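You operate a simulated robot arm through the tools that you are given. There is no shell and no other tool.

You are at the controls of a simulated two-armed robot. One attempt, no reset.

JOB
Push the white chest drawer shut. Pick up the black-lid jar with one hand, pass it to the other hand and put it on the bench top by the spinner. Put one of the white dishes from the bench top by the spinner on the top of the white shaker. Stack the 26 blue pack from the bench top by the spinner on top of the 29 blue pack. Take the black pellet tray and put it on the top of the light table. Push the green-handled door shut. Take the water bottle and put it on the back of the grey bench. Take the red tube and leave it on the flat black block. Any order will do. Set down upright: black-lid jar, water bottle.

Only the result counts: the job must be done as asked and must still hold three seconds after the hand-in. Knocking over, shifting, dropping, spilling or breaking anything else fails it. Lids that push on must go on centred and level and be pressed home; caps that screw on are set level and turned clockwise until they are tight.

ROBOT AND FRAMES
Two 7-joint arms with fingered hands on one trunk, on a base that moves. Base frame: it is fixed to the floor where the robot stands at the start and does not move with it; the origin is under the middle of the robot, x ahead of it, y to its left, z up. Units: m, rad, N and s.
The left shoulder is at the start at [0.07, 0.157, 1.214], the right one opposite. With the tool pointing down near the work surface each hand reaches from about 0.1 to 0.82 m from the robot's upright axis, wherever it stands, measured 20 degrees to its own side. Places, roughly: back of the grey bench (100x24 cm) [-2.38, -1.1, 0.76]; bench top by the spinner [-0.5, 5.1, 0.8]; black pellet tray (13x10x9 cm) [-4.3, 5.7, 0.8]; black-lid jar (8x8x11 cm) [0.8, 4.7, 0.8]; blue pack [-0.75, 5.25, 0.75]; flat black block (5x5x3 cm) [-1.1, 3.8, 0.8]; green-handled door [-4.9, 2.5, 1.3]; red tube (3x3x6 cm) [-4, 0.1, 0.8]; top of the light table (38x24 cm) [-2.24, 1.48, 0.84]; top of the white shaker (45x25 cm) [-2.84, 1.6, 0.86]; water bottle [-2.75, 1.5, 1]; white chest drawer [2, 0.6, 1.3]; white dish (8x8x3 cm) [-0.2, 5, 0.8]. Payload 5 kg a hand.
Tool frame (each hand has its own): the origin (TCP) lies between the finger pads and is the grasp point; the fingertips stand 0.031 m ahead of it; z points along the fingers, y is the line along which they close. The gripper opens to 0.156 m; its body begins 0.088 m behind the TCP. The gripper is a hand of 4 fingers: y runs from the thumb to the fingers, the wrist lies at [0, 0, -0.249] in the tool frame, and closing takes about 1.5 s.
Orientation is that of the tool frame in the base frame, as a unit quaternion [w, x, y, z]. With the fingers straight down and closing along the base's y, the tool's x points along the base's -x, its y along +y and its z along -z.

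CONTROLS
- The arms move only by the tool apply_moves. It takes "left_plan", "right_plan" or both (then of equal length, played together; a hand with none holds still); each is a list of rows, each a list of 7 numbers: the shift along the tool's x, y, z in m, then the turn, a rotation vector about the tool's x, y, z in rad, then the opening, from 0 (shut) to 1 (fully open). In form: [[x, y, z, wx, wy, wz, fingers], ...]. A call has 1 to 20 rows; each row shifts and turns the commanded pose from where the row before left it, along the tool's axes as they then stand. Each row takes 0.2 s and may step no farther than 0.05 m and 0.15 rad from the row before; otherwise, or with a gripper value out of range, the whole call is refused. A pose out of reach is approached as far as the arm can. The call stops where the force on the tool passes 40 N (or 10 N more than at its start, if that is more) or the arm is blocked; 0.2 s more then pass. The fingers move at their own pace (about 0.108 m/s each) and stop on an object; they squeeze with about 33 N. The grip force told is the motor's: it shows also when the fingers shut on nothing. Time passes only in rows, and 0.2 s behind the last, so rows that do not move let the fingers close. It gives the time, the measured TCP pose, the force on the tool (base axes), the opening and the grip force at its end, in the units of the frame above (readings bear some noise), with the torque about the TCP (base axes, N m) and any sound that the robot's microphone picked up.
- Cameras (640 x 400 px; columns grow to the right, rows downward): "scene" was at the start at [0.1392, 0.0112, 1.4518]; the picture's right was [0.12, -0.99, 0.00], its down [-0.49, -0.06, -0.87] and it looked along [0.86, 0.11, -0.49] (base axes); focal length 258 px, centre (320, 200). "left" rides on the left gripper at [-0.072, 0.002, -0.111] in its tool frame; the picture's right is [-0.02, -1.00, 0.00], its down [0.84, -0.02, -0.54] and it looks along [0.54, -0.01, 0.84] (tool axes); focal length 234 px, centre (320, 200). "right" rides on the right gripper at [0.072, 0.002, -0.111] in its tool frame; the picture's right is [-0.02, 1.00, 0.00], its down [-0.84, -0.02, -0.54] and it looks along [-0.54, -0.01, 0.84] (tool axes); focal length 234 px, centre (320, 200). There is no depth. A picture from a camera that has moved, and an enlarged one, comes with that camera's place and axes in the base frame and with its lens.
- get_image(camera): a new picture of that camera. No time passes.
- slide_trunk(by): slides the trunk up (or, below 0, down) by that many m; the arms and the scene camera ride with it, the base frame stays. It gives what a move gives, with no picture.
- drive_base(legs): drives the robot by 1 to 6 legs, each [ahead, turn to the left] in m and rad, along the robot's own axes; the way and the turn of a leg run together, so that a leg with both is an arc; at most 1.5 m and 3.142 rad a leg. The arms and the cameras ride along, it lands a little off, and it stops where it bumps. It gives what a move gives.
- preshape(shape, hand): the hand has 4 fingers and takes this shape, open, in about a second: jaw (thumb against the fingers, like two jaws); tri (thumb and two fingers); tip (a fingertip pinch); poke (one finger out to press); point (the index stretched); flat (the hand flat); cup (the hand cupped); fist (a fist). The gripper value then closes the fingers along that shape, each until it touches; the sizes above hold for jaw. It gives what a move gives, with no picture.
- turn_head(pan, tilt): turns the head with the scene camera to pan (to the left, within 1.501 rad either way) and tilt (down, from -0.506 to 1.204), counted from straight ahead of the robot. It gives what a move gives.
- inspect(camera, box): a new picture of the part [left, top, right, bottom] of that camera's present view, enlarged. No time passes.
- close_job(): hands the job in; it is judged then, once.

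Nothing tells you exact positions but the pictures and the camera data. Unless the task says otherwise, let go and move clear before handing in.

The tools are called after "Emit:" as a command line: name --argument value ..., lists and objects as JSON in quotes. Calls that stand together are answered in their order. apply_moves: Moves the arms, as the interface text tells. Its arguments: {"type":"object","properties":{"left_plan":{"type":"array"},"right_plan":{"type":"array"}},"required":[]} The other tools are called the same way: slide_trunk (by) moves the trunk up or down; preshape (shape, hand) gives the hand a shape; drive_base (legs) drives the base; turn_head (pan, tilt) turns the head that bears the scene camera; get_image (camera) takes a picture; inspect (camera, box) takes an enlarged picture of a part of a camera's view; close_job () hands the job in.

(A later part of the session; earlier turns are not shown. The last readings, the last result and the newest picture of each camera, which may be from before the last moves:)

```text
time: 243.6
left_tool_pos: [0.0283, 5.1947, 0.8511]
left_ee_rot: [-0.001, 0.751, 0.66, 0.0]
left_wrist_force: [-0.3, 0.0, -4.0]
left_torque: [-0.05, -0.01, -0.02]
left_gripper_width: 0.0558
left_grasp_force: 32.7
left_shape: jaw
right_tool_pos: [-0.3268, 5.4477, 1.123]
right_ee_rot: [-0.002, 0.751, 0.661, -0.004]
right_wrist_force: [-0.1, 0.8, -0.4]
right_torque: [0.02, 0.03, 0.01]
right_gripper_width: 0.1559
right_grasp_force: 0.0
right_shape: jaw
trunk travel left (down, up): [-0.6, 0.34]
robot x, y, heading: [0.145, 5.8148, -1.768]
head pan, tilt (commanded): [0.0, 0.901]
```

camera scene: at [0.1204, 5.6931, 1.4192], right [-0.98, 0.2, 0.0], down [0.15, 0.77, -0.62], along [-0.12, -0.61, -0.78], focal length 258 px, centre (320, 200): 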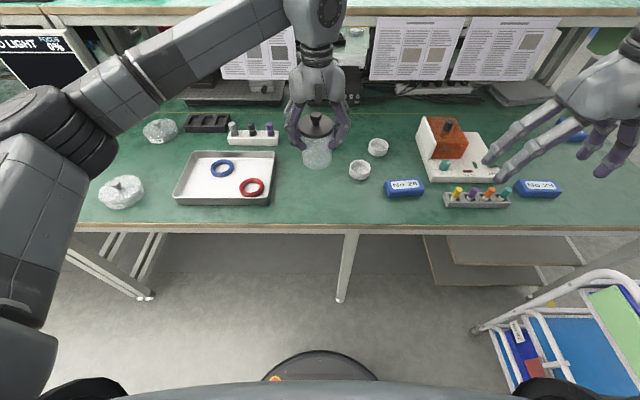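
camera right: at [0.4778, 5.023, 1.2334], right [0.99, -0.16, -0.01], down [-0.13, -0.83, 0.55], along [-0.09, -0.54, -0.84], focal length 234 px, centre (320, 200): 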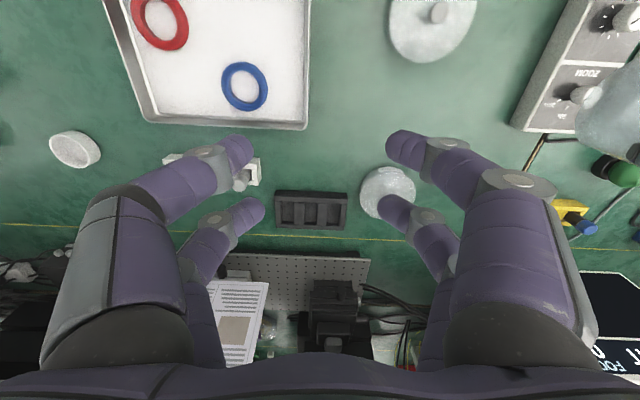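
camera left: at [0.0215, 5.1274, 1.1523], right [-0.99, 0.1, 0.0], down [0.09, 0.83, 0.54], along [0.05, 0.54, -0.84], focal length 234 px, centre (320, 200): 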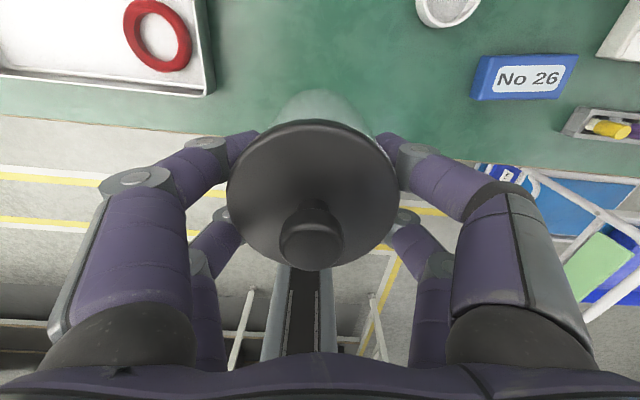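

Contact is just beginning. One more millimetre, then release and listen.

Emit:
apply_moves --left_plan '[[0, 0, 0.001, 0, 0, 0, 0], [0, 0, 0, 0, 0, 0, 0], [0, 0, 0, 0, 0, 0, 0.75], [0, 0, 0, 0, 0, 0, 0.75], [0, 0, 0, 0, 0, 0, 0.75], [0, 0, 0, 0, 0, 0, 0.75]]'

Emit:
inspect --camera "scene" --box '[270, 90, 370, 190]'

```text
time: 245.0
left_tool_pos: [0.0273, 5.1956, 0.8511]
left_ee_rot: [-0.001, 0.751, 0.66, -0.001]
left_wrist_force: [0.0, 0.2, -0.1]
left_torque: [-0.01, -0.01, -0.01]
left_gripper_width: 0.1167
left_grasp_force: 0.1
left_shape: jaw
right_tool_pos: [-0.3254, 5.449, 1.1239]
right_ee_rot: [-0.002, 0.751, 0.66, -0.005]
right_wrist_force: [-0.1, 0.0, -0.3]
right_torque: [0.0, -0.02, 0.01]
right_gripper_width: 0.1559
right_grasp_force: 0.0
right_shape: jaw
trunk travel left (down, up): [-0.6, 0.34]
robot x, y, heading: [0.1494, 5.8145, -1.771]
head pan, tilt (commanded): [0.0, 0.901]
```

```text
4.00 times, centred on (320, 140) of scene
camera zoom: at [0.1208, 5.6934, 1.4192], right [-0.98, 0.2, 0.0], down [0.15, 0.77, -0.62], along [-0.12, -0.61, -0.78], focal length 1033 px, centre (320, 440)
```

zoom: 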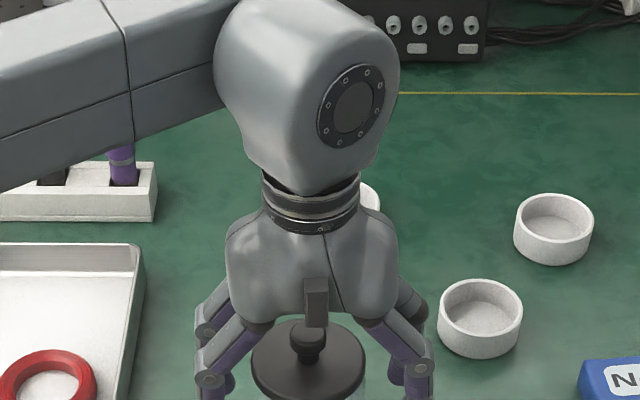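

No snap on this release, so the lower grip is gentle on the lid. To be sure the lid is home, I'll press gently on its knob with the closed fingertips.

Emit:
apply_moves --left_plan '[[0, 0, -0.03, 0, 0, 0, 0.75], [0, 0, -0.045, 0, 0, 0, 0.75], [0, 0, -0.045, 0, 0, 0, 0.75], [0, 0, 0, 0, 0, 0, 0], [0, 0, 0, 0, 0, 0, 0], [0, 0, 0, 0, 0, 0, 0], [0, 0, 0, 0, 0, 0, 0], [0, 0, 0, 0, 0, 0, 0]]'

Emit:
inspect --camera "left" --box '[220, 60, 420, 260]'

```text
time: 246.8
left_tool_pos: [0.0282, 5.1966, 0.9716]
left_ee_rot: [0.0, 0.751, 0.66, 0.0]
left_wrist_force: [0.2, -0.2, -0.1]
left_torque: [0.01, -0.02, 0.02]
left_gripper_width: 0.0001
left_grasp_force: 32.7
left_shape: jaw
right_tool_pos: [-0.3254, 5.4483, 1.1232]
right_ee_rot: [-0.002, 0.751, 0.66, -0.005]
right_wrist_force: [0.3, -0.4, -0.2]
right_torque: [0.01, -0.01, -0.03]
right_gripper_width: 0.1561
right_grasp_force: 0.0
right_shape: jaw
trunk travel left (down, up): [-0.6, 0.34]
robot x, y, heading: [0.1463, 5.8158, -1.772]
head pan, tilt (commanded): [0.0, 0.901]
```

```text
2.00 times, centred on (320, 160) of left
camera zoom: at [0.0212, 5.123, 1.0814], right [-0.99, 0.1, 0.0], down [0.09, 0.83, 0.54], along [0.05, 0.54, -0.84], focal length 468 px, centre (320, 280)
```

zoom: 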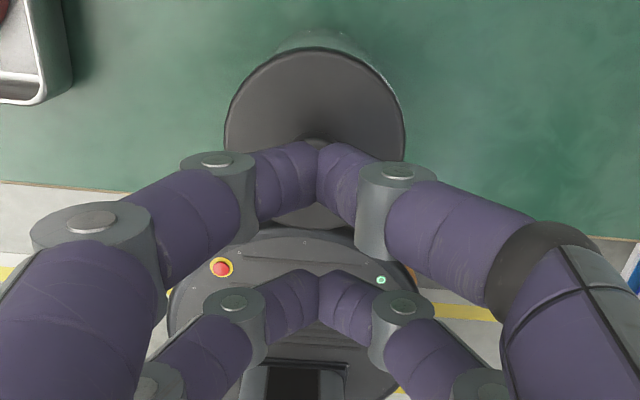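

Emit:
apply_moves --left_plan '[[0, 0, 0.03, 0, 0, 0, 0], [0, 0, 0.01, 0, 0, 0, 0], [0, 0, 0.003, 0, 0, 0, 0], [0, 0, 0.003, 0, 0, 0, 0], [0, 0, 0, 0, 0, 0, 0]]'

```text
time: 248.0
left_tool_pos: [0.0296, 5.1963, 0.929]
left_ee_rot: [0.001, 0.75, 0.661, -0.005]
left_wrist_force: [4.5, -5.9, 29.6]
left_torque: [-0.7, -0.16, 0.09]
left_gripper_width: 0.0
left_grasp_force: 33.1
left_shape: jaw
right_tool_pos: [-0.3249, 5.4505, 1.1255]
right_ee_rot: [-0.002, 0.75, 0.661, -0.006]
right_wrist_force: [-0.9, 0.7, 0.4]
right_torque: [-0.01, 0.01, 0.01]
right_gripper_width: 0.156
right_grasp_force: 0.1
right_shape: jaw
trunk travel left (down, up): [-0.6, 0.34]
robot x, y, heading: [0.15, 5.8158, -1.767]
head pan, tilt (commanded): [0.0, 0.901]
```

Pressing with about 30 N moved nothing and no snap was heard: the lid is home. I'll raise the left hand out of the way and check the jar.

Emit:
apply_moves --left_plan '[[0, 0, -0.01, 0, 0, 0, 0], [0, 0, -0.04, 0, 0, 0, 0], [0, 0, -0.045, 0, 0, 0, 0], [0, 0, -0.045, 0, 0, 0, 1], [0, 0.03, -0.03, 0, 0, 0, 1], [0, 0.045, 0, 0, 0, 0, 1], [0, 0.045, 0, 0, 0, 0, 1], [0, 0.045, 0, 0, 0, 0, 1], [0, 0.045, 0, 0, 0, 0, 1], [0, 0.045, 0, 0, 0, 0, 1]]'

Emit:
get_image --camera "scene"

Emit:
inspect --camera "scene" --box '[270, 90, 370, 190]'

```text
time: 250.2
left_tool_pos: [0.283, 5.1625, 1.0945]
left_ee_rot: [-0.001, 0.752, 0.66, -0.002]
left_wrist_force: [1.2, -1.3, 0.5]
left_torque: [0.0, 0.03, -0.01]
left_gripper_width: 0.1562
left_grasp_force: 0.1
left_shape: jaw
right_tool_pos: [-0.3257, 5.4487, 1.1244]
right_ee_rot: [-0.003, 0.752, 0.66, -0.007]
right_wrist_force: [0.3, -0.5, -0.4]
right_torque: [-0.01, 0.04, 0.02]
right_gripper_width: 0.156
right_grasp_force: 0.1
right_shape: jaw
trunk travel left (down, up): [-0.6, 0.34]
robot x, y, heading: [0.149, 5.8163, -1.767]
head pan, tilt (commanded): [0.0, 0.901]
```

```text
taken
camera scene: at [0.123, 5.694, 1.4193], right [-0.98, 0.2, 0.0], down [0.15, 0.77, -0.62], along [-0.12, -0.61, -0.78], focal length 258 px, centre (320, 200)
```

scene: 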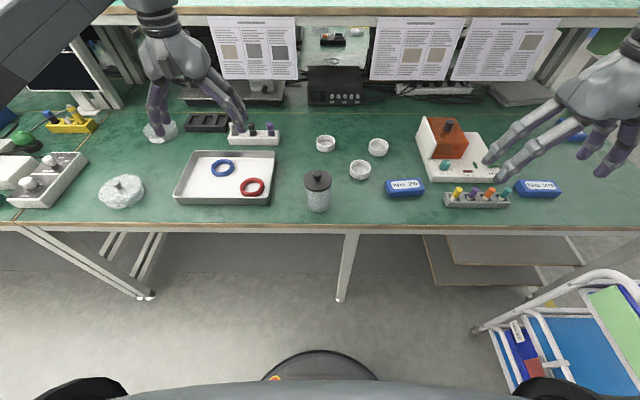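

```text
4.00 times, centred on (320, 140) of scene
camera zoom: at [0.123, 5.694, 1.4193], right [-0.98, 0.2, 0.0], down [0.15, 0.77, -0.62], along [-0.12, -0.61, -0.78], focal length 1033 px, centre (320, 440)
```

zoom: 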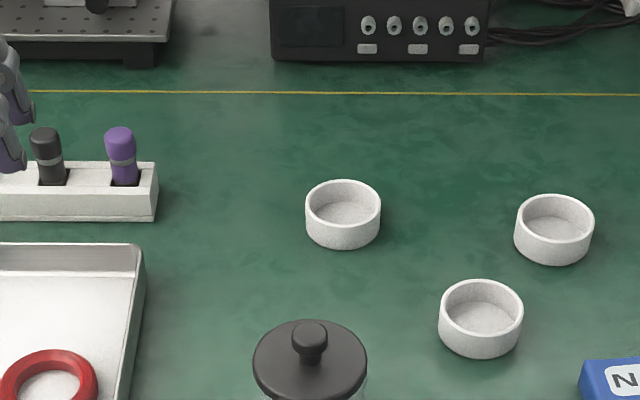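

The jar stands well at the edge. Now the right hand: I'll align its yaw and pitch it up so the fingers point horizontally forward.

Emit:
apply_moves --right_plan '[[-0.03, 0, 0, 0, 0, 0.065, 1], [-0.03, 0, 0, 0, 0, 0, 1], [0, 0, 0, 0, -0.1428, 0, 1], [0, 0, 0, 0, -0.1428, 0, 1], [0, 0, 0, 0, -0.1428, 0, 1], [0, 0, 0, 0, -0.1428, 0, 1], [0, 0, 0, 0, -0.1428, 0, 1], [0, 0, 0, 0, -0.1428, 0, 1]]'

Emit:
get_image --camera "scene"

```text
time: 252.0
left_tool_pos: [0.2829, 5.1631, 1.094]
left_ee_rot: [0.0, 0.751, 0.66, -0.002]
left_wrist_force: [0.1, 0.1, -0.3]
left_torque: [-0.03, 0.0, -0.03]
left_gripper_width: 0.1559
left_grasp_force: 0.1
left_shape: jaw
right_tool_pos: [-0.3348, 5.3904, 1.1242]
right_ee_rot: [0.262, 0.7, 0.579, -0.326]
right_wrist_force: [-0.1, -0.4, 0.2]
right_torque: [-0.01, -0.02, 0.0]
right_gripper_width: 0.1558
right_grasp_force: 0.2
right_shape: jaw
trunk travel left (down, up): [-0.6, 0.34]
robot x, y, heading: [0.1479, 5.8149, -1.767]
head pan, tilt (commanded): [0.0, 0.901]
```

```text
taken
camera scene: at [0.1219, 5.6942, 1.4193], right [-0.98, 0.2, 0.0], down [0.15, 0.77, -0.62], along [-0.12, -0.61, -0.78], focal length 258 px, centre (320, 200)
```

scene: 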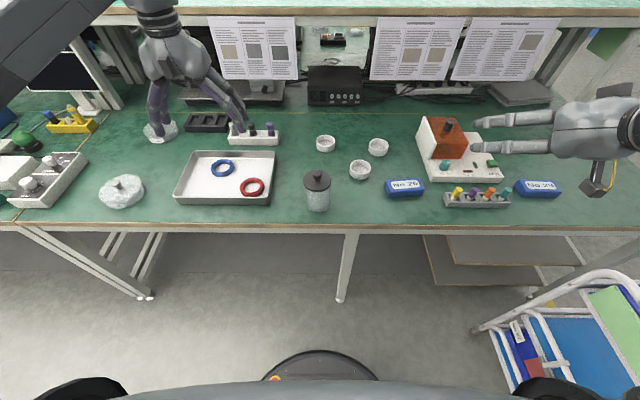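

Perspective makes it look sideways, but the tool axis is pitching forward as planned. I'll finish the pitch to horizontal.

Emit:
apply_moves --right_plan '[[0, 0, 0, 0, -0.1428, 0, 1], [0, 0, 0, 0, -0.1428, 0, 1], [0, 0, 0, 0, -0.1428, 0, 1], [0, 0, 0, 0, -0.1428, 0, 1], [0, 0, 0, 0, -0.1428, 0, 1], [0, 0, 0, 0, 0, 0, 1]]'

Emit:
get_image --camera "scene"

Emit:
get_image --camera "right"

```text
time: 253.4
left_tool_pos: [0.2824, 5.163, 1.0943]
left_ee_rot: [-0.002, 0.75, 0.661, -0.001]
left_wrist_force: [1.3, -0.3, -0.2]
left_torque: [0.0, 0.0, -0.03]
left_gripper_width: 0.1556
left_grasp_force: 0.2
left_shape: jaw
right_tool_pos: [-0.3351, 5.3898, 1.1248]
right_ee_rot: [0.355, 0.635, 0.528, -0.437]
right_wrist_force: [-0.5, 0.9, 0.3]
right_torque: [0.05, 0.04, -0.03]
right_gripper_width: 0.1559
right_grasp_force: 0.1
right_shape: jaw
right hand out of reach, approached as far as the arm can: row 3, 4, 5
trunk travel left (down, up): [-0.6, 0.34]
robot x, y, heading: [0.1457, 5.8158, -1.767]
head pan, tilt (commanded): [0.0, 0.901]
```

```text
taken
camera scene: at [0.1221, 5.6936, 1.4193], right [-0.98, 0.2, 0.0], down [0.15, 0.77, -0.62], along [-0.12, -0.61, -0.78], focal length 258 px, centre (320, 200)
```

scene: 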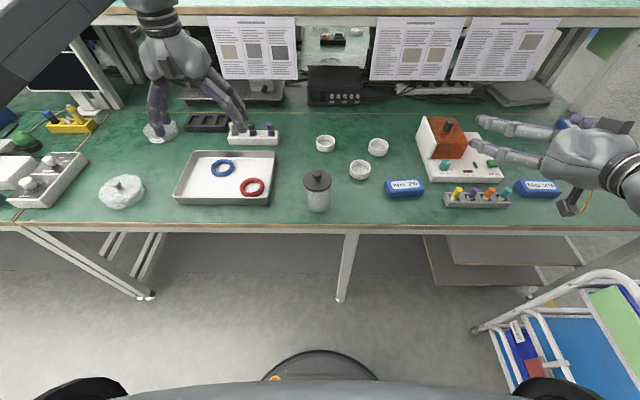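

```text
taken
camera right: at [-0.3098, 5.5178, 1.0977], right [0.98, -0.2, 0.01], down [0.03, 0.2, 0.98], along [-0.2, -0.96, 0.2], focal length 234 px, centre (320, 200)
```

right: 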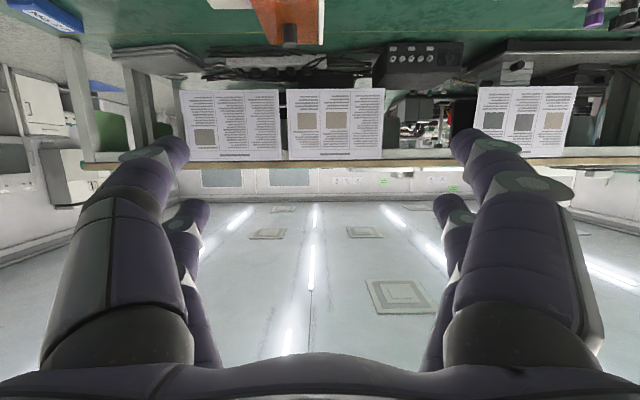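

The wrist stops at about 20° below horizontal here. Lowering the trunk will let the hand point level; first I'll raise both hands so nothing on the bench is touched.

Emit:
apply_moves --left_plan '[[0, 0, -0.045, 0, 0, 0, 1], [0, 0, -0.045, 0, 0, 0, 1], [0, 0, -0.045, 0, 0, 0, 1], [0, 0, -0.045, 0, 0, 0, 1], [0, 0, -0.045, 0, 0, 0, 1], [0, 0, -0.045, 0, 0, 0, 1], [0, 0, -0.045, 0, 0, 0, 1]]' --right_plan '[[-0.019, 0, -0.034, 0, 0, 0, 1], [-0.019, 0, -0.034, 0, 0, 0, 1], [-0.019, 0, -0.034, 0, 0, 0, 1], [-0.019, 0, -0.034, 0, 0, 0, 1], [0, 0, 0, 0, 0, 0, 1], [0, 0, 0, 0, 0, 0, 1], [0, 0, 0, 0, 0, 0, 1]]'

Emit:
slide_trunk --by -0.35

Emit:
turn_head --pan 0.0 --tilt 0.5

Emit:
get_image --camera "scene"

```text
time: 255.0
left_tool_pos: [0.2816, 5.1644, 1.4103]
left_ee_rot: [0.001, 0.75, 0.661, -0.002]
left_wrist_force: [0.4, 0.9, -0.1]
left_torque: [-0.03, 0.02, 0.01]
left_gripper_width: 0.1559
left_grasp_force: 0.1
left_shape: jaw
right_tool_pos: [-0.3342, 5.4594, 1.2484]
right_ee_rot: [0.355, 0.637, 0.528, -0.437]
right_wrist_force: [-1.3, 1.1, -0.2]
right_torque: [-0.02, -0.03, 0.01]
right_gripper_width: 0.1563
right_grasp_force: 0.1
right_shape: jaw
right hand out of reach, approached as far as the arm can: row 1, 2, 3
trunk travel left (down, up): [-0.6, 0.34]
robot x, y, heading: [0.1457, 5.8196, -1.769]
head pan, tilt (commanded): [0.0, 0.901]
```

```text
time: 258.4
left_tool_pos: [0.2815, 5.1616, 1.0581]
left_ee_rot: [-0.001, 0.751, 0.661, -0.001]
left_wrist_force: [0.2, 0.9, -0.3]
left_torque: [0.01, 0.02, 0.01]
left_gripper_width: 0.1557
left_grasp_force: 0.2
left_shape: jaw
right_tool_pos: [-0.333, 5.4574, 0.8958]
right_ee_rot: [0.354, 0.637, 0.528, -0.436]
right_wrist_force: [0.0, 0.2, 0.6]
right_torque: [0.0, 0.0, 0.0]
right_gripper_width: 0.1562
right_grasp_force: 0.0
right_shape: jaw
trunk travel left (down, up): [-0.25, 0.69]
robot x, y, heading: [0.1479, 5.8179, -1.767]
head pan, tilt (commanded): [0.0, 0.901]
```

```text
time: 259.3
left_tool_pos: [0.2822, 5.1623, 1.0584]
left_ee_rot: [0.0, 0.751, 0.661, -0.001]
left_wrist_force: [0.6, 0.1, 0.1]
left_torque: [-0.02, -0.01, -0.05]
left_gripper_width: 0.1561
left_grasp_force: 0.1
left_shape: jaw
right_tool_pos: [-0.3331, 5.4576, 0.8969]
right_ee_rot: [0.354, 0.637, 0.529, -0.435]
right_wrist_force: [0.4, 0.4, -0.8]
right_torque: [-0.02, 0.03, 0.0]
right_gripper_width: 0.1558
right_grasp_force: 0.0
right_shape: jaw
trunk travel left (down, up): [-0.25, 0.69]
robot x, y, heading: [0.1473, 5.8159, -1.765]
head pan, tilt (commanded): [0.0, 0.499]
```

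```text
taken
camera scene: at [0.118, 5.6784, 1.103], right [-0.98, 0.2, 0.0], down [0.09, 0.47, -0.88], along [-0.17, -0.86, -0.48], focal length 258 px, centre (320, 200)
```

scene: 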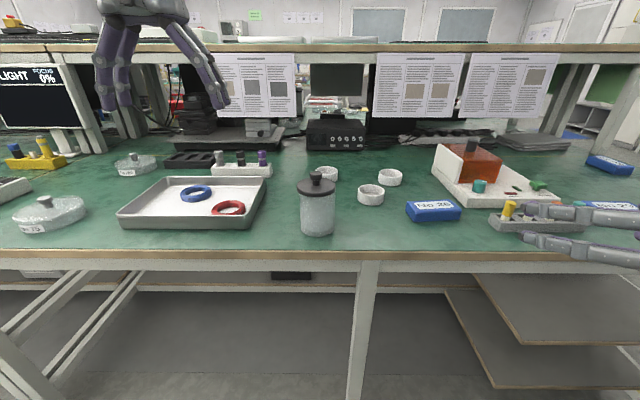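

Good side view. Let me zoom on the jar once for lid check, then continue pitching the right hand to level.

Emit:
inspect --camera "scene" --box '[280, 160, 360, 250]'

Emit:
apply_moves --right_plan '[[0, 0, 0, 0, -0.12, 0, 1], [0, 0, 0, 0, -0.12, 0, 1], [0, 0, 0, 0, 0, 0, 1]]'

```text
4.44 times, centred on (320, 205) of scene
camera zoom: at [0.118, 5.6784, 1.103], right [-0.98, 0.2, 0.0], down [0.09, 0.47, -0.88], along [-0.17, -0.86, -0.48], focal length 1148 px, centre (320, 178)
```

zoom: 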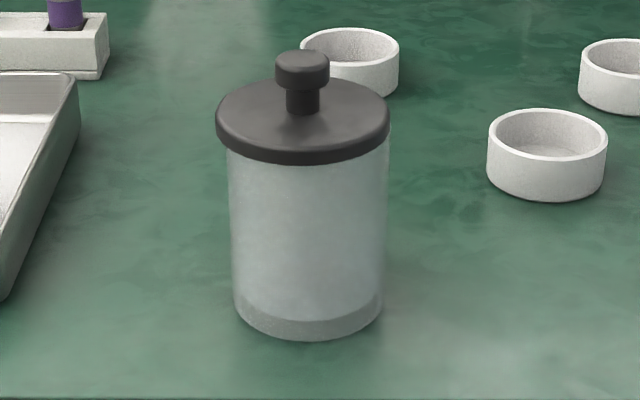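

```text
time: 260.1
left_tool_pos: [0.2816, 5.1626, 1.0589]
left_ee_rot: [-0.001, 0.751, 0.661, 0.0]
left_wrist_force: [0.2, 0.3, 0.1]
left_torque: [-0.03, 0.0, 0.02]
left_gripper_width: 0.1558
left_grasp_force: 0.0
left_shape: jaw
right_tool_pos: [-0.3605, 5.448, 0.9089]
right_ee_rot: [0.416, 0.579, 0.483, -0.508]
right_wrist_force: [0.8, 0.0, -0.3]
right_torque: [0.01, -0.01, 0.01]
right_gripper_width: 0.1562
right_grasp_force: 0.0
right_shape: jaw
right hand out of reach, approached as far as the arm can: row 1, 2
trunk travel left (down, up): [-0.25, 0.69]
robot x, y, heading: [0.1442, 5.8143, -1.767]
head pan, tilt (commanded): [0.0, 0.499]
```

The tool is now within 8° of level. I'll carry the right hand sideways (off the bench edge) to right behind the jar.

Emit:
apply_moves --right_plan '[[-0.0006, 0.0476, 0.0044, 0, 0, 0, 1], [-0.0006, 0.0476, 0.0044, 0, 0, 0, 1], [-0.0006, 0.0476, 0.0044, 0, 0, 0, 1], [-0.0006, 0.0476, 0.0044, 0, 0, 0, 1], [-0.0006, 0.0476, 0.0044, 0, 0, 0, 1], [-0.0006, 0.0476, 0.0044, 0, 0, 0, 1], [-0.0006, 0.0476, 0.0044, 0, 0, 0, 1], [-0.0006, 0.0476, 0.0044, 0, 0, 0, 1], [-0.0006, 0.0476, 0.0044, 0, 0, 0, 1]]'

Emit:
turn_head --pan 0.0 --tilt 0.8

Emit:
get_image --camera "scene"

```text
time: 262.3
left_tool_pos: [0.2814, 5.1615, 1.0579]
left_ee_rot: [0.0, 0.75, 0.661, 0.0]
left_wrist_force: [-0.2, -0.5, 0.0]
left_torque: [0.0, -0.03, 0.0]
left_gripper_width: 0.1557
left_grasp_force: 0.0
left_shape: jaw
right_tool_pos: [-0.1303, 5.3708, 1.1713]
right_ee_rot: [-0.416, -0.464, -0.321, 0.713]
right_wrist_force: [0.5, -0.6, 1.0]
right_torque: [0.0, 0.0, 0.06]
right_gripper_width: 0.1562
right_grasp_force: 0.0
right_shape: jaw
right hand out of reach, approached as far as the arm can: row 1, 2, 3, 4, 5, 6
trunk travel left (down, up): [-0.25, 0.69]
robot x, y, heading: [0.1474, 5.8149, -1.765]
head pan, tilt (commanded): [0.0, 0.499]
stopped in row 9 (right hand): the arm was blocked; the commanded pose is now the measured one
```

```text
time: 263.1
left_tool_pos: [0.2821, 5.1614, 1.0586]
left_ee_rot: [-0.001, 0.75, 0.661, -0.001]
left_wrist_force: [-0.5, 0.2, 0.2]
left_torque: [-0.03, -0.01, 0.02]
left_gripper_width: 0.1558
left_grasp_force: 0.0
left_shape: jaw
right_tool_pos: [-0.129, 5.3728, 1.1712]
right_ee_rot: [-0.416, -0.463, -0.321, 0.714]
right_wrist_force: [-0.7, -0.1, -0.1]
right_torque: [0.01, 0.02, 0.01]
right_gripper_width: 0.1559
right_grasp_force: 0.0
right_shape: jaw
trunk travel left (down, up): [-0.25, 0.69]
robot x, y, heading: [0.1458, 5.8161, -1.767]
head pan, tilt (commanded): [0.0, 0.799]
```

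```text
taken
camera scene: at [0.1201, 5.6884, 1.0772], right [-0.98, 0.19, 0.0], down [0.14, 0.7, -0.7], along [-0.14, -0.68, -0.72], focal length 258 px, centre (320, 200)
```

scene: 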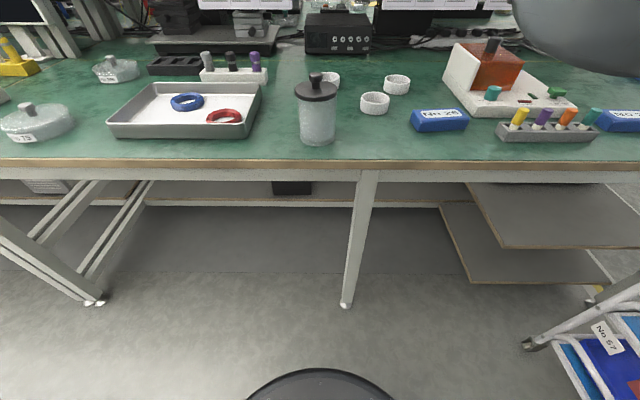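

The right arm ran into its limits and swung up; nothing on the bench was touched. I'll bring the right hand back to a normal downward pose step by step.

Emit:
apply_moves --right_plan '[[0, 0, 0, 0, 0.14, 0, 1], [0, 0, 0, 0, 0.14, 0, 1], [0, 0, 0, 0, 0.14, 0, 1], [0, 0, 0, 0, 0.14, 0, 1], [0, 0, 0, 0, 0.14, 0, 1], [0, 0, 0, 0, 0.14, 0, 1]]'

Emit:
turn_head --pan -0.5 --tilt 0.4

Emit:
get_image --camera "scene"

```text
time: 264.5
left_tool_pos: [0.2827, 5.1626, 1.0588]
left_ee_rot: [-0.001, 0.75, 0.662, -0.002]
left_wrist_force: [0.5, -0.1, 0.4]
left_torque: [0.03, 0.0, 0.0]
left_gripper_width: 0.1559
left_grasp_force: 0.1
left_shape: jaw
right_tool_pos: [-0.1304, 5.3716, 1.1707]
right_ee_rot: [0.248, 0.715, 0.463, -0.462]
right_wrist_force: [1.0, -0.4, -0.8]
right_torque: [0.07, 0.02, 0.0]
right_gripper_width: 0.1561
right_grasp_force: 0.0
right_shape: jaw
trunk travel left (down, up): [-0.25, 0.69]
robot x, y, heading: [0.1496, 5.8156, -1.765]
head pan, tilt (commanded): [0.0, 0.799]
```

```text
time: 265.4
left_tool_pos: [0.2831, 5.1621, 1.0573]
left_ee_rot: [-0.001, 0.751, 0.661, -0.001]
left_wrist_force: [0.0, -0.3, 0.0]
left_torque: [0.01, -0.01, -0.01]
left_gripper_width: 0.156
left_grasp_force: 0.0
left_shape: jaw
right_tool_pos: [-0.1294, 5.3727, 1.1725]
right_ee_rot: [0.25, 0.713, 0.463, -0.463]
right_wrist_force: [-0.4, 0.9, 0.0]
right_torque: [-0.02, 0.02, 0.01]
right_gripper_width: 0.1558
right_grasp_force: 0.1
right_shape: jaw
trunk travel left (down, up): [-0.25, 0.69]
robot x, y, heading: [0.1478, 5.8163, -1.761]
head pan, tilt (commanded): [-0.499, 0.4]
```

```text
taken
camera scene: at [0.0766, 5.6963, 1.1122], right [-0.77, 0.64, 0.0], down [0.25, 0.3, -0.92], along [-0.59, -0.71, -0.39], focal length 258 px, centre (320, 200)
```

scene: 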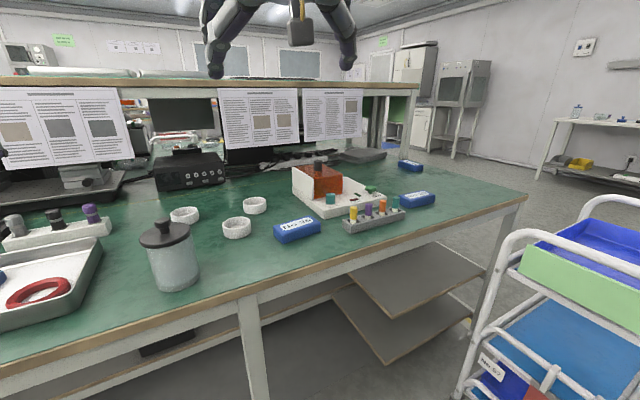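

All objects still stand. The level pose is easier with the hand higher relative to the shoulder, so I'll park the left hand off the bench and lower the trunk fully.

Emit:
apply_moves --left_plan '[[0.036, 0.03, 0, 0, 0, 0, 1], [0.036, 0.03, 0, 0, 0, 0, 1], [0.036, 0.03, 0, 0, 0, 0, 1], [0.036, 0.03, 0, 0, 0, 0, 1], [0.036, 0.03, 0, 0, 0, 0, 1], [0.036, 0.03, 0, 0, 0, 0, 1], [0.036, 0.03, 0, 0, 0, 0, 1]]'

Emit:
get_image --camera "left"

```text
time: 267.0
left_tool_pos: [0.4365, 5.2687, 0.9954]
left_ee_rot: [-0.001, 0.75, 0.661, -0.002]
left_wrist_force: [-0.5, 0.0, 0.5]
left_torque: [0.0, 0.0, -0.01]
left_gripper_width: 0.1558
left_grasp_force: 0.0
left_shape: jaw
left hand out of reach, approached as far as the arm can: row 4, 5, 6, 7
right_tool_pos: [-0.1283, 5.3721, 1.1717]
right_ee_rot: [0.249, 0.714, 0.462, -0.463]
right_wrist_force: [-0.3, -0.6, -0.1]
right_torque: [0.01, 0.02, 0.02]
right_gripper_width: 0.1561
right_grasp_force: 0.0
right_shape: jaw
trunk travel left (down, up): [-0.25, 0.69]
robot x, y, heading: [0.1435, 5.8174, -1.763]
head pan, tilt (commanded): [-0.499, 0.4]
```

```text
taken
camera left: at [0.429, 5.1956, 1.1061], right [-0.99, 0.1, 0.0], down [0.09, 0.83, 0.54], along [0.05, 0.54, -0.84], focal length 234 px, centre (320, 200)
```

left: 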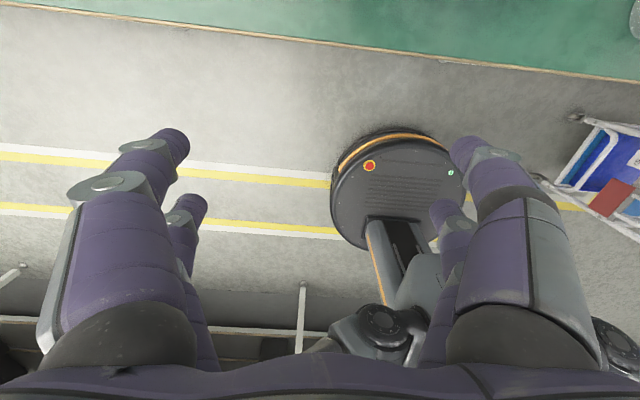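

The left hand ended just off the bench edge. I'll back the base 12 cm before lowering the trunk, for clearance.

Emit:
drive_base --legs '[[-0.12, 0]]'

Emit:
slide_trunk --by -0.25

Emit:
turn_head --pan -0.2 --tilt 0.3

Emit:
get_image --camera "scene"

```text
time: 268.2
left_tool_pos: [0.459, 5.3871, 0.9985]
left_ee_rot: [0.0, 0.75, 0.661, -0.002]
left_wrist_force: [0.0, 1.0, 0.2]
left_torque: [-0.05, 0.01, 0.03]
left_gripper_width: 0.1559
left_grasp_force: 0.0
left_shape: jaw
right_tool_pos: [-0.1053, 5.4908, 1.1732]
right_ee_rot: [0.249, 0.714, 0.463, -0.463]
right_wrist_force: [1.1, 1.1, -0.1]
right_torque: [0.02, -0.02, 0.04]
right_gripper_width: 0.1563
right_grasp_force: 0.1
right_shape: jaw
trunk travel left (down, up): [-0.25, 0.69]
robot x, y, heading: [0.1687, 5.9332, -1.768]
head pan, tilt (commanded): [-0.499, 0.4]
```

```text
time: 270.8
left_tool_pos: [0.4583, 5.3854, 0.747]
left_ee_rot: [-0.001, 0.75, 0.661, -0.003]
left_wrist_force: [-0.2, -0.6, -0.3]
left_torque: [0.0, -0.02, 0.0]
left_gripper_width: 0.1558
left_grasp_force: 0.1
left_shape: jaw
right_tool_pos: [-0.1052, 5.4904, 0.9206]
right_ee_rot: [0.249, 0.714, 0.464, -0.462]
right_wrist_force: [0.2, -0.1, -0.3]
right_torque: [-0.02, 0.02, -0.03]
right_gripper_width: 0.156
right_grasp_force: 0.2
right_shape: jaw
trunk travel left (down, up): [0.0, 0.94]
robot x, y, heading: [0.1713, 5.9363, -1.765]
head pan, tilt (commanded): [-0.499, 0.4]
```

```text
time: 271.6
left_tool_pos: [0.4588, 5.3859, 0.7461]
left_ee_rot: [0.0, 0.75, 0.661, -0.002]
left_wrist_force: [0.4, -0.3, 0.2]
left_torque: [0.01, 0.03, -0.02]
left_gripper_width: 0.156
left_grasp_force: 0.0
left_shape: jaw
right_tool_pos: [-0.1063, 5.4891, 0.9214]
right_ee_rot: [0.25, 0.713, 0.464, -0.462]
right_wrist_force: [-0.3, 0.7, -0.4]
right_torque: [-0.02, -0.01, 0.0]
right_gripper_width: 0.1561
right_grasp_force: 0.0
right_shape: jaw
trunk travel left (down, up): [0.0, 0.94]
robot x, y, heading: [0.1698, 5.9351, -1.764]
head pan, tilt (commanded): [-0.201, 0.3]
```

```text
taken
camera scene: at [0.1232, 5.7991, 0.8715], right [-0.92, 0.39, 0.0], down [0.11, 0.27, -0.96], along [-0.37, -0.88, -0.3], focal length 258 px, centre (320, 200)
```

scene: 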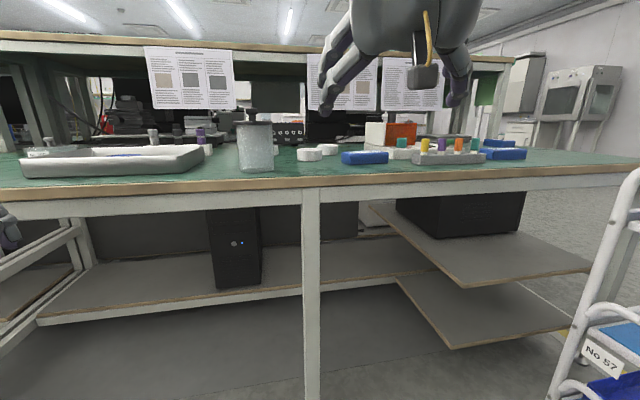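

The bench top is at about z 0.755. Now I'll level the right hand and yaw it to point straight at the bench, watching for reach limits.

Emit:
apply_moves --right_plan '[[0, 0, 0, 0, -0.12, 0, 1], [0, 0, 0, 0, -0.12, 0, 1], [0, 0, 0, 0, -0.12, 0, 1], [0, 0, 0, -0.1, 0, 0, 1], [0, 0, 0, -0.1, 0, 0, 1], [0, 0, 0, -0.1, 0, 0, 1], [0, 0, 0, 0, 0, 0.073, 1]]'

Emit:
get_image --camera "scene"

```text
time: 273.2
left_tool_pos: [0.4589, 5.385, 0.7454]
left_ee_rot: [-0.001, 0.75, 0.662, -0.002]
left_wrist_force: [0.0, -0.4, 0.6]
left_torque: [-0.01, -0.03, -0.01]
left_gripper_width: 0.1558
left_grasp_force: 0.0
left_shape: jaw
right_tool_pos: [-0.1053, 5.4895, 0.9218]
right_ee_rot: [0.437, 0.579, 0.474, -0.498]
right_wrist_force: [0.8, -0.3, 0.6]
right_torque: [-0.01, 0.0, 0.01]
right_gripper_width: 0.1561
right_grasp_force: 0.1
right_shape: jaw
trunk travel left (down, up): [0.0, 0.94]
robot x, y, heading: [0.1684, 5.936, -1.765]
head pan, tilt (commanded): [-0.201, 0.3]
```

```text
taken
camera scene: at [0.1231, 5.7991, 0.8715], right [-0.92, 0.39, 0.0], down [0.11, 0.27, -0.96], along [-0.37, -0.88, -0.3], focal length 258 px, centre (320, 200)
```

scene: 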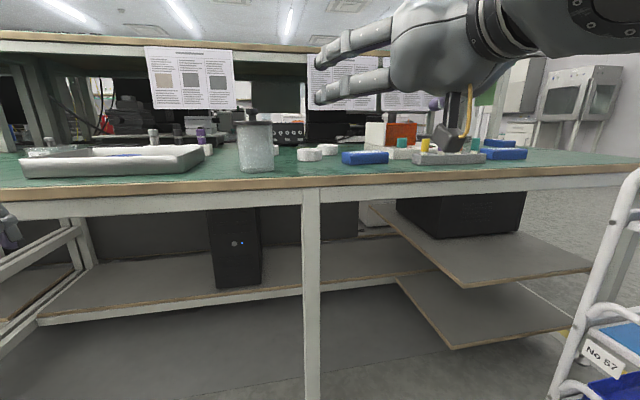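

The right hand is now level (7°) and pointing at the bench with no reach problem. I'll shift it sideways to line up behind the jar in small steps.

Emit:
apply_moves --right_plan '[[0, 0.03, 0.015, 0, 0, 0, 1], [0, 0.03, 0.015, 0, 0, 0, 1], [0, 0.03, 0.015, 0, 0, 0, 1]]'

Emit:
get_image --camera "scene"

```text
time: 274.0
left_tool_pos: [0.4593, 5.3853, 0.7464]
left_ee_rot: [-0.001, 0.75, 0.661, 0.0]
left_wrist_force: [-0.3, 0.8, -0.3]
left_torque: [0.01, 0.0, -0.02]
left_gripper_width: 0.1558
left_grasp_force: 0.0
left_shape: jaw
right_tool_pos: [-0.0248, 5.4291, 0.9195]
right_ee_rot: [0.436, 0.581, 0.473, -0.499]
right_wrist_force: [0.2, 0.4, 0.6]
right_torque: [-0.03, 0.02, 0.0]
right_gripper_width: 0.1562
right_grasp_force: 0.0
right_shape: jaw
trunk travel left (down, up): [0.0, 0.94]
robot x, y, heading: [0.17, 5.9366, -1.759]
head pan, tilt (commanded): [-0.201, 0.3]
```

```text
taken
camera scene: at [0.1234, 5.7989, 0.8714], right [-0.92, 0.39, 0.0], down [0.11, 0.27, -0.96], along [-0.37, -0.88, -0.3], focal length 258 px, centre (320, 200)
```

scene: 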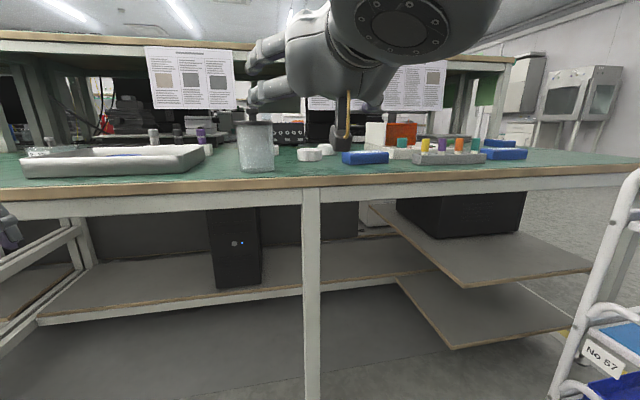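

This works smoothly. I'll line up laterally with the jar, then lower to gripping height just off the edge.

Emit:
apply_moves --right_plan '[[0, 0.031, 0.03, 0, 0, 0, 1], [0, 0.031, 0.03, 0, 0, 0, 1], [0, 0.031, 0.03, 0, 0, 0, 1], [0.0385, 0, 0.0047, 0, 0, 0, 1], [0.0385, 0, 0.0047, 0, 0, 0, 1]]'

Emit:
turn_head --pan 0.0 --tilt 0.45

Emit:
get_image --camera "scene"

Emit:
get_image --camera "right"

```text
time: 275.2
left_tool_pos: [0.4585, 5.3841, 0.7455]
left_ee_rot: [-0.002, 0.751, 0.66, 0.0]
left_wrist_force: [-0.4, -0.6, -0.7]
left_torque: [0.06, -0.01, -0.01]
left_gripper_width: 0.1563
left_grasp_force: 0.0
left_shape: jaw
right_tool_pos: [0.0526, 5.3249, 0.8342]
right_ee_rot: [0.436, 0.581, 0.472, -0.5]
right_wrist_force: [-0.3, -0.8, 1.2]
right_torque: [0.01, 0.0, 0.0]
right_gripper_width: 0.1561
right_grasp_force: 0.1
right_shape: jaw
trunk travel left (down, up): [0.0, 0.94]
robot x, y, heading: [0.168, 5.9369, -1.763]
head pan, tilt (commanded): [-0.201, 0.3]
```

```text
time: 275.9
left_tool_pos: [0.4584, 5.3857, 0.747]
left_ee_rot: [-0.001, 0.75, 0.662, -0.002]
left_wrist_force: [-0.2, -0.1, -0.3]
left_torque: [-0.01, -0.03, -0.05]
left_gripper_width: 0.1563
left_grasp_force: 0.0
left_shape: jaw
right_tool_pos: [0.0541, 5.3258, 0.8345]
right_ee_rot: [0.436, 0.58, 0.473, -0.5]
right_wrist_force: [0.0, 0.5, -0.7]
right_torque: [0.02, -0.01, -0.05]
right_gripper_width: 0.1559
right_grasp_force: 0.0
right_shape: jaw
trunk travel left (down, up): [0.0, 0.94]
robot x, y, heading: [0.1687, 5.9356, -1.766]
head pan, tilt (commanded): [0.0, 0.45]
```

```text
taken
camera scene: at [0.1414, 5.795, 0.8576], right [-0.98, 0.2, 0.0], down [0.08, 0.43, -0.9], along [-0.18, -0.88, -0.43], focal length 258 px, centre (320, 200)
```

scene: 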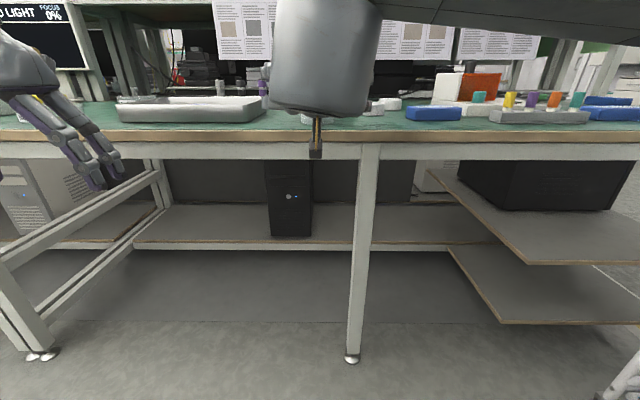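

```text
taken
camera right: at [0.0769, 5.4436, 0.7764], right [0.98, -0.18, 0.06], down [0.03, 0.44, 0.9], along [-0.18, -0.88, 0.44], focal length 234 px, centre (320, 200)
```

right: 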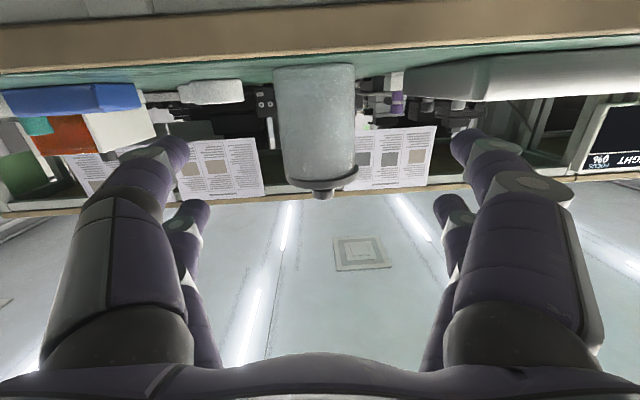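

The jar is centred between the fingers in the hand camera. I'll lower 3 cm, advance around the jar and check before closing.

Emit:
apply_moves --right_plan '[[0.0305, 0, 0.0038, 0, 0, -0.033, 1], [-0.0034, 0, 0.0273, 0, 0, 0, 1], [-0.0034, 0, 0.0273, 0, 0, 0, 1], [-0.0034, 0, 0.0273, 0, 0, 0, 1], [-0.003, 0, 0.025, 0, 0, 0, 1], [0, 0, 0, 0, 0, 0, 1]]'

Emit:
get_image --camera "right"

Emit:
get_image --camera "scene"

```text
time: 277.4
left_tool_pos: [0.4591, 5.386, 0.7465]
left_ee_rot: [-0.001, 0.75, 0.661, -0.001]
left_wrist_force: [-0.5, -0.4, -0.1]
left_torque: [-0.01, 0.01, 0.05]
left_gripper_width: 0.156
left_grasp_force: 0.1
left_shape: jaw
right_tool_pos: [0.0352, 5.2274, 0.8047]
right_ee_rot: [0.427, 0.573, 0.482, -0.507]
right_wrist_force: [-0.4, -0.1, 0.3]
right_torque: [0.0, -0.02, 0.01]
right_gripper_width: 0.156
right_grasp_force: 0.0
right_shape: jaw
right hand out of reach, approached as far as the arm can: row 5
trunk travel left (down, up): [0.0, 0.94]
robot x, y, heading: [0.1703, 5.9307, -1.766]
head pan, tilt (commanded): [0.0, 0.45]
```

```text
taken
camera right: at [0.0559, 5.3447, 0.7455], right [0.98, -0.17, 0.03], down [0.05, 0.44, 0.9], along [-0.17, -0.88, 0.44], focal length 234 px, centre (320, 200)
```

right: 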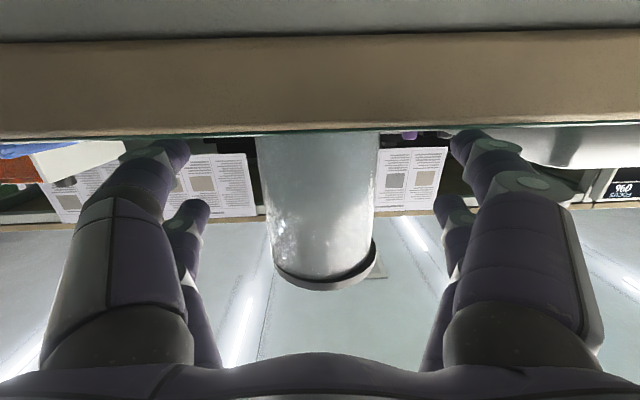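

```text
taken
camera scene: at [0.1414, 5.7949, 0.8575], right [-0.98, 0.19, 0.0], down [0.08, 0.43, -0.9], along [-0.18, -0.88, -0.44], focal length 258 px, centre (320, 200)
```

scene: 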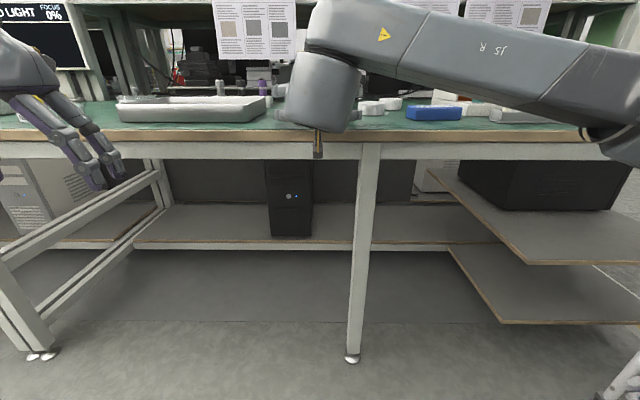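

I'm 1 cm short of the ideal depth and at the reach limit. I'll retract a little, roll the base 6 cm forward and approach again.

Emit:
apply_moves --right_plan '[[0.003, 0, -0.03, 0, 0, 0, 1], [0.005, 0, -0.045, 0, 0, 0, 1], [0, 0, 0, 0, 0, 0, 1]]'

Emit:
drive_base --legs '[[0.06, 0]]'

Emit:
get_image --camera "right"

```text
time: 278.1
left_tool_pos: [0.4592, 5.3853, 0.747]
left_ee_rot: [-0.001, 0.75, 0.662, -0.002]
left_wrist_force: [0.6, 1.2, -0.1]
left_torque: [0.0, 0.0, -0.03]
left_gripper_width: 0.1558
left_grasp_force: 0.1
left_shape: jaw
right_tool_pos: [0.0478, 5.3024, 0.8054]
right_ee_rot: [0.427, 0.574, 0.482, -0.507]
right_wrist_force: [0.1, 0.1, -0.2]
right_torque: [0.0, -0.02, 0.0]
right_gripper_width: 0.1559
right_grasp_force: 0.1
right_shape: jaw
trunk travel left (down, up): [0.0, 0.94]
robot x, y, heading: [0.1672, 5.9324, -1.764]
head pan, tilt (commanded): [0.0, 0.45]
```

```text
time: 279.1
left_tool_pos: [0.4467, 5.3257, 0.7456]
left_ee_rot: [-0.002, 0.75, 0.661, -0.001]
left_wrist_force: [0.6, 0.2, 0.2]
left_torque: [-0.01, 0.02, 0.0]
left_gripper_width: 0.1556
left_grasp_force: 0.2
left_shape: jaw
right_tool_pos: [0.0358, 5.2444, 0.8044]
right_ee_rot: [0.428, 0.573, 0.483, -0.506]
right_wrist_force: [0.2, 0.0, 0.1]
right_torque: [-0.04, -0.01, 0.0]
right_gripper_width: 0.1559
right_grasp_force: 0.1
right_shape: jaw
trunk travel left (down, up): [0.0, 0.94]
robot x, y, heading: [0.1595, 5.8751, -1.766]
head pan, tilt (commanded): [0.0, 0.45]
```

```text
taken
camera right: at [0.0566, 5.3617, 0.7458], right [0.98, -0.17, 0.02], down [0.05, 0.44, 0.9], along [-0.17, -0.88, 0.44], focal length 234 px, centre (320, 200)
```

right: 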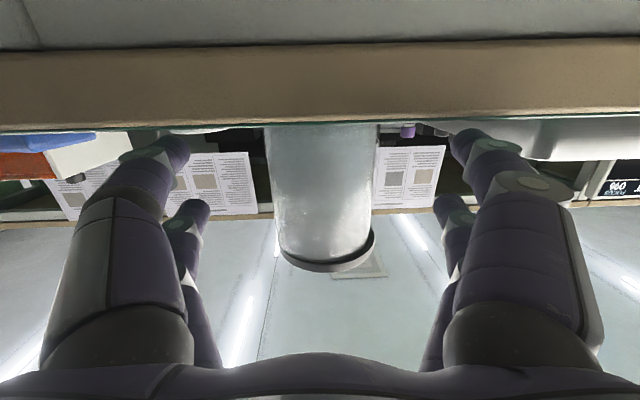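

Now advance 2.9 cm and close the right hand on the jar.

Emit:
apply_moves --right_plan '[[-0.0017, 0.001, 0.0143, 0, 0, 0, 1], [-0.0018, 0.001, 0.0143, 0, 0, 0, 1], [0, 0, 0, 0, 0, 0, 0], [0, 0, 0, 0, 0, 0, 0], [0, 0, 0, 0, 0, 0, 0], [0, 0, 0, 0, 0, 0, 0], [0, 0, 0, 0, 0, 0, 0], [0, 0, 0, 0, 0, 0, 0], [0, 0, 0, 0, 0, 0, 0]]'

Emit:
get_image --camera "right"

```text
time: 281.1
left_tool_pos: [0.4475, 5.3268, 0.7456]
left_ee_rot: [-0.001, 0.751, 0.66, -0.002]
left_wrist_force: [0.7, -0.3, -0.3]
left_torque: [0.02, 0.01, 0.02]
left_gripper_width: 0.156
left_grasp_force: 0.0
left_shape: jaw
right_tool_pos: [0.0321, 5.2159, 0.8043]
right_ee_rot: [0.428, 0.573, 0.482, -0.507]
right_wrist_force: [-0.4, 0.3, 0.4]
right_torque: [-0.11, -0.01, -0.03]
right_gripper_width: 0.0693
right_grasp_force: 33.3
right_shape: jaw
trunk travel left (down, up): [0.0, 0.94]
robot x, y, heading: [0.1584, 5.8745, -1.766]
head pan, tilt (commanded): [0.0, 0.45]
```

```text
taken
camera right: at [0.0536, 5.3331, 0.7457], right [0.98, -0.17, 0.02], down [0.05, 0.44, 0.9], along [-0.17, -0.88, 0.44], focal length 234 px, centre (320, 200)
```

right: 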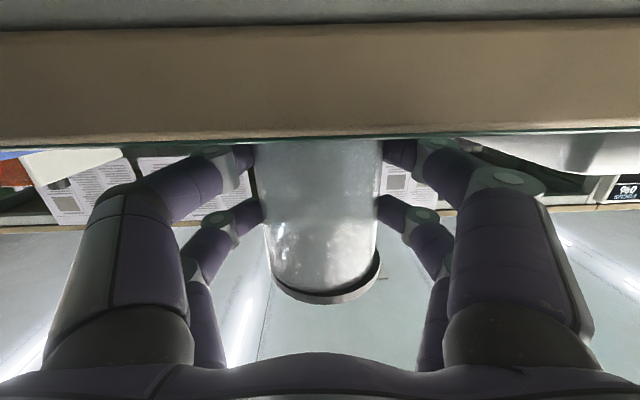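

The right hand holds the jar at its middle. I'll lift it straight up and check the load.

Emit:
apply_moves --right_plan '[[-0.0099, 0, -0.0012, 0, 0, 0, 0], [-0.0298, 0, -0.0037, 0, 0, 0, 0], [-0.0397, 0, -0.0049, 0, 0, 0, 0], [-0.0397, 0, -0.0049, 0, 0, 0, 0], [0, 0, 0, 0, 0, 0, 0]]'

Emit:
get_image --camera "scene"

Emit:
get_image --camera "right"

```text
time: 282.3
left_tool_pos: [0.4463, 5.3273, 0.7455]
left_ee_rot: [-0.001, 0.751, 0.66, 0.0]
left_wrist_force: [0.9, 0.5, 0.3]
left_torque: [0.0, 0.0, 0.0]
left_gripper_width: 0.1557
left_grasp_force: 0.1
left_shape: jaw
right_tool_pos: [0.0266, 5.215, 0.8964]
right_ee_rot: [0.426, 0.574, 0.483, -0.506]
right_wrist_force: [0.7, -0.7, -6.5]
right_torque: [0.17, -0.04, -0.01]
right_gripper_width: 0.069
right_grasp_force: 33.2
right_shape: jaw
right hand out of reach, approached as far as the arm can: row 4
trunk travel left (down, up): [0.0, 0.94]
robot x, y, heading: [0.1579, 5.875, -1.766]
head pan, tilt (commanded): [0.0, 0.45]
```

```text
taken
camera scene: at [0.1296, 5.7361, 0.8575], right [-0.98, 0.19, 0.0], down [0.08, 0.43, -0.9], along [-0.18, -0.88, -0.44], focal length 258 px, centre (320, 200)
```

scene: 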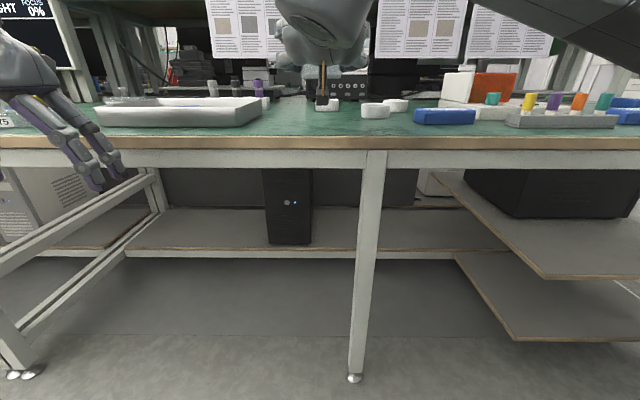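

```text
taken
camera right: at [0.0462, 5.3338, 0.838], right [0.98, -0.17, 0.02], down [0.05, 0.43, 0.9], along [-0.17, -0.88, 0.44], focal length 234 px, centre (320, 200)
```

right: 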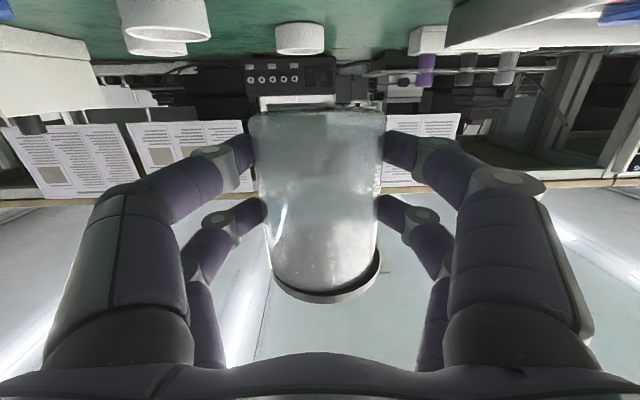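

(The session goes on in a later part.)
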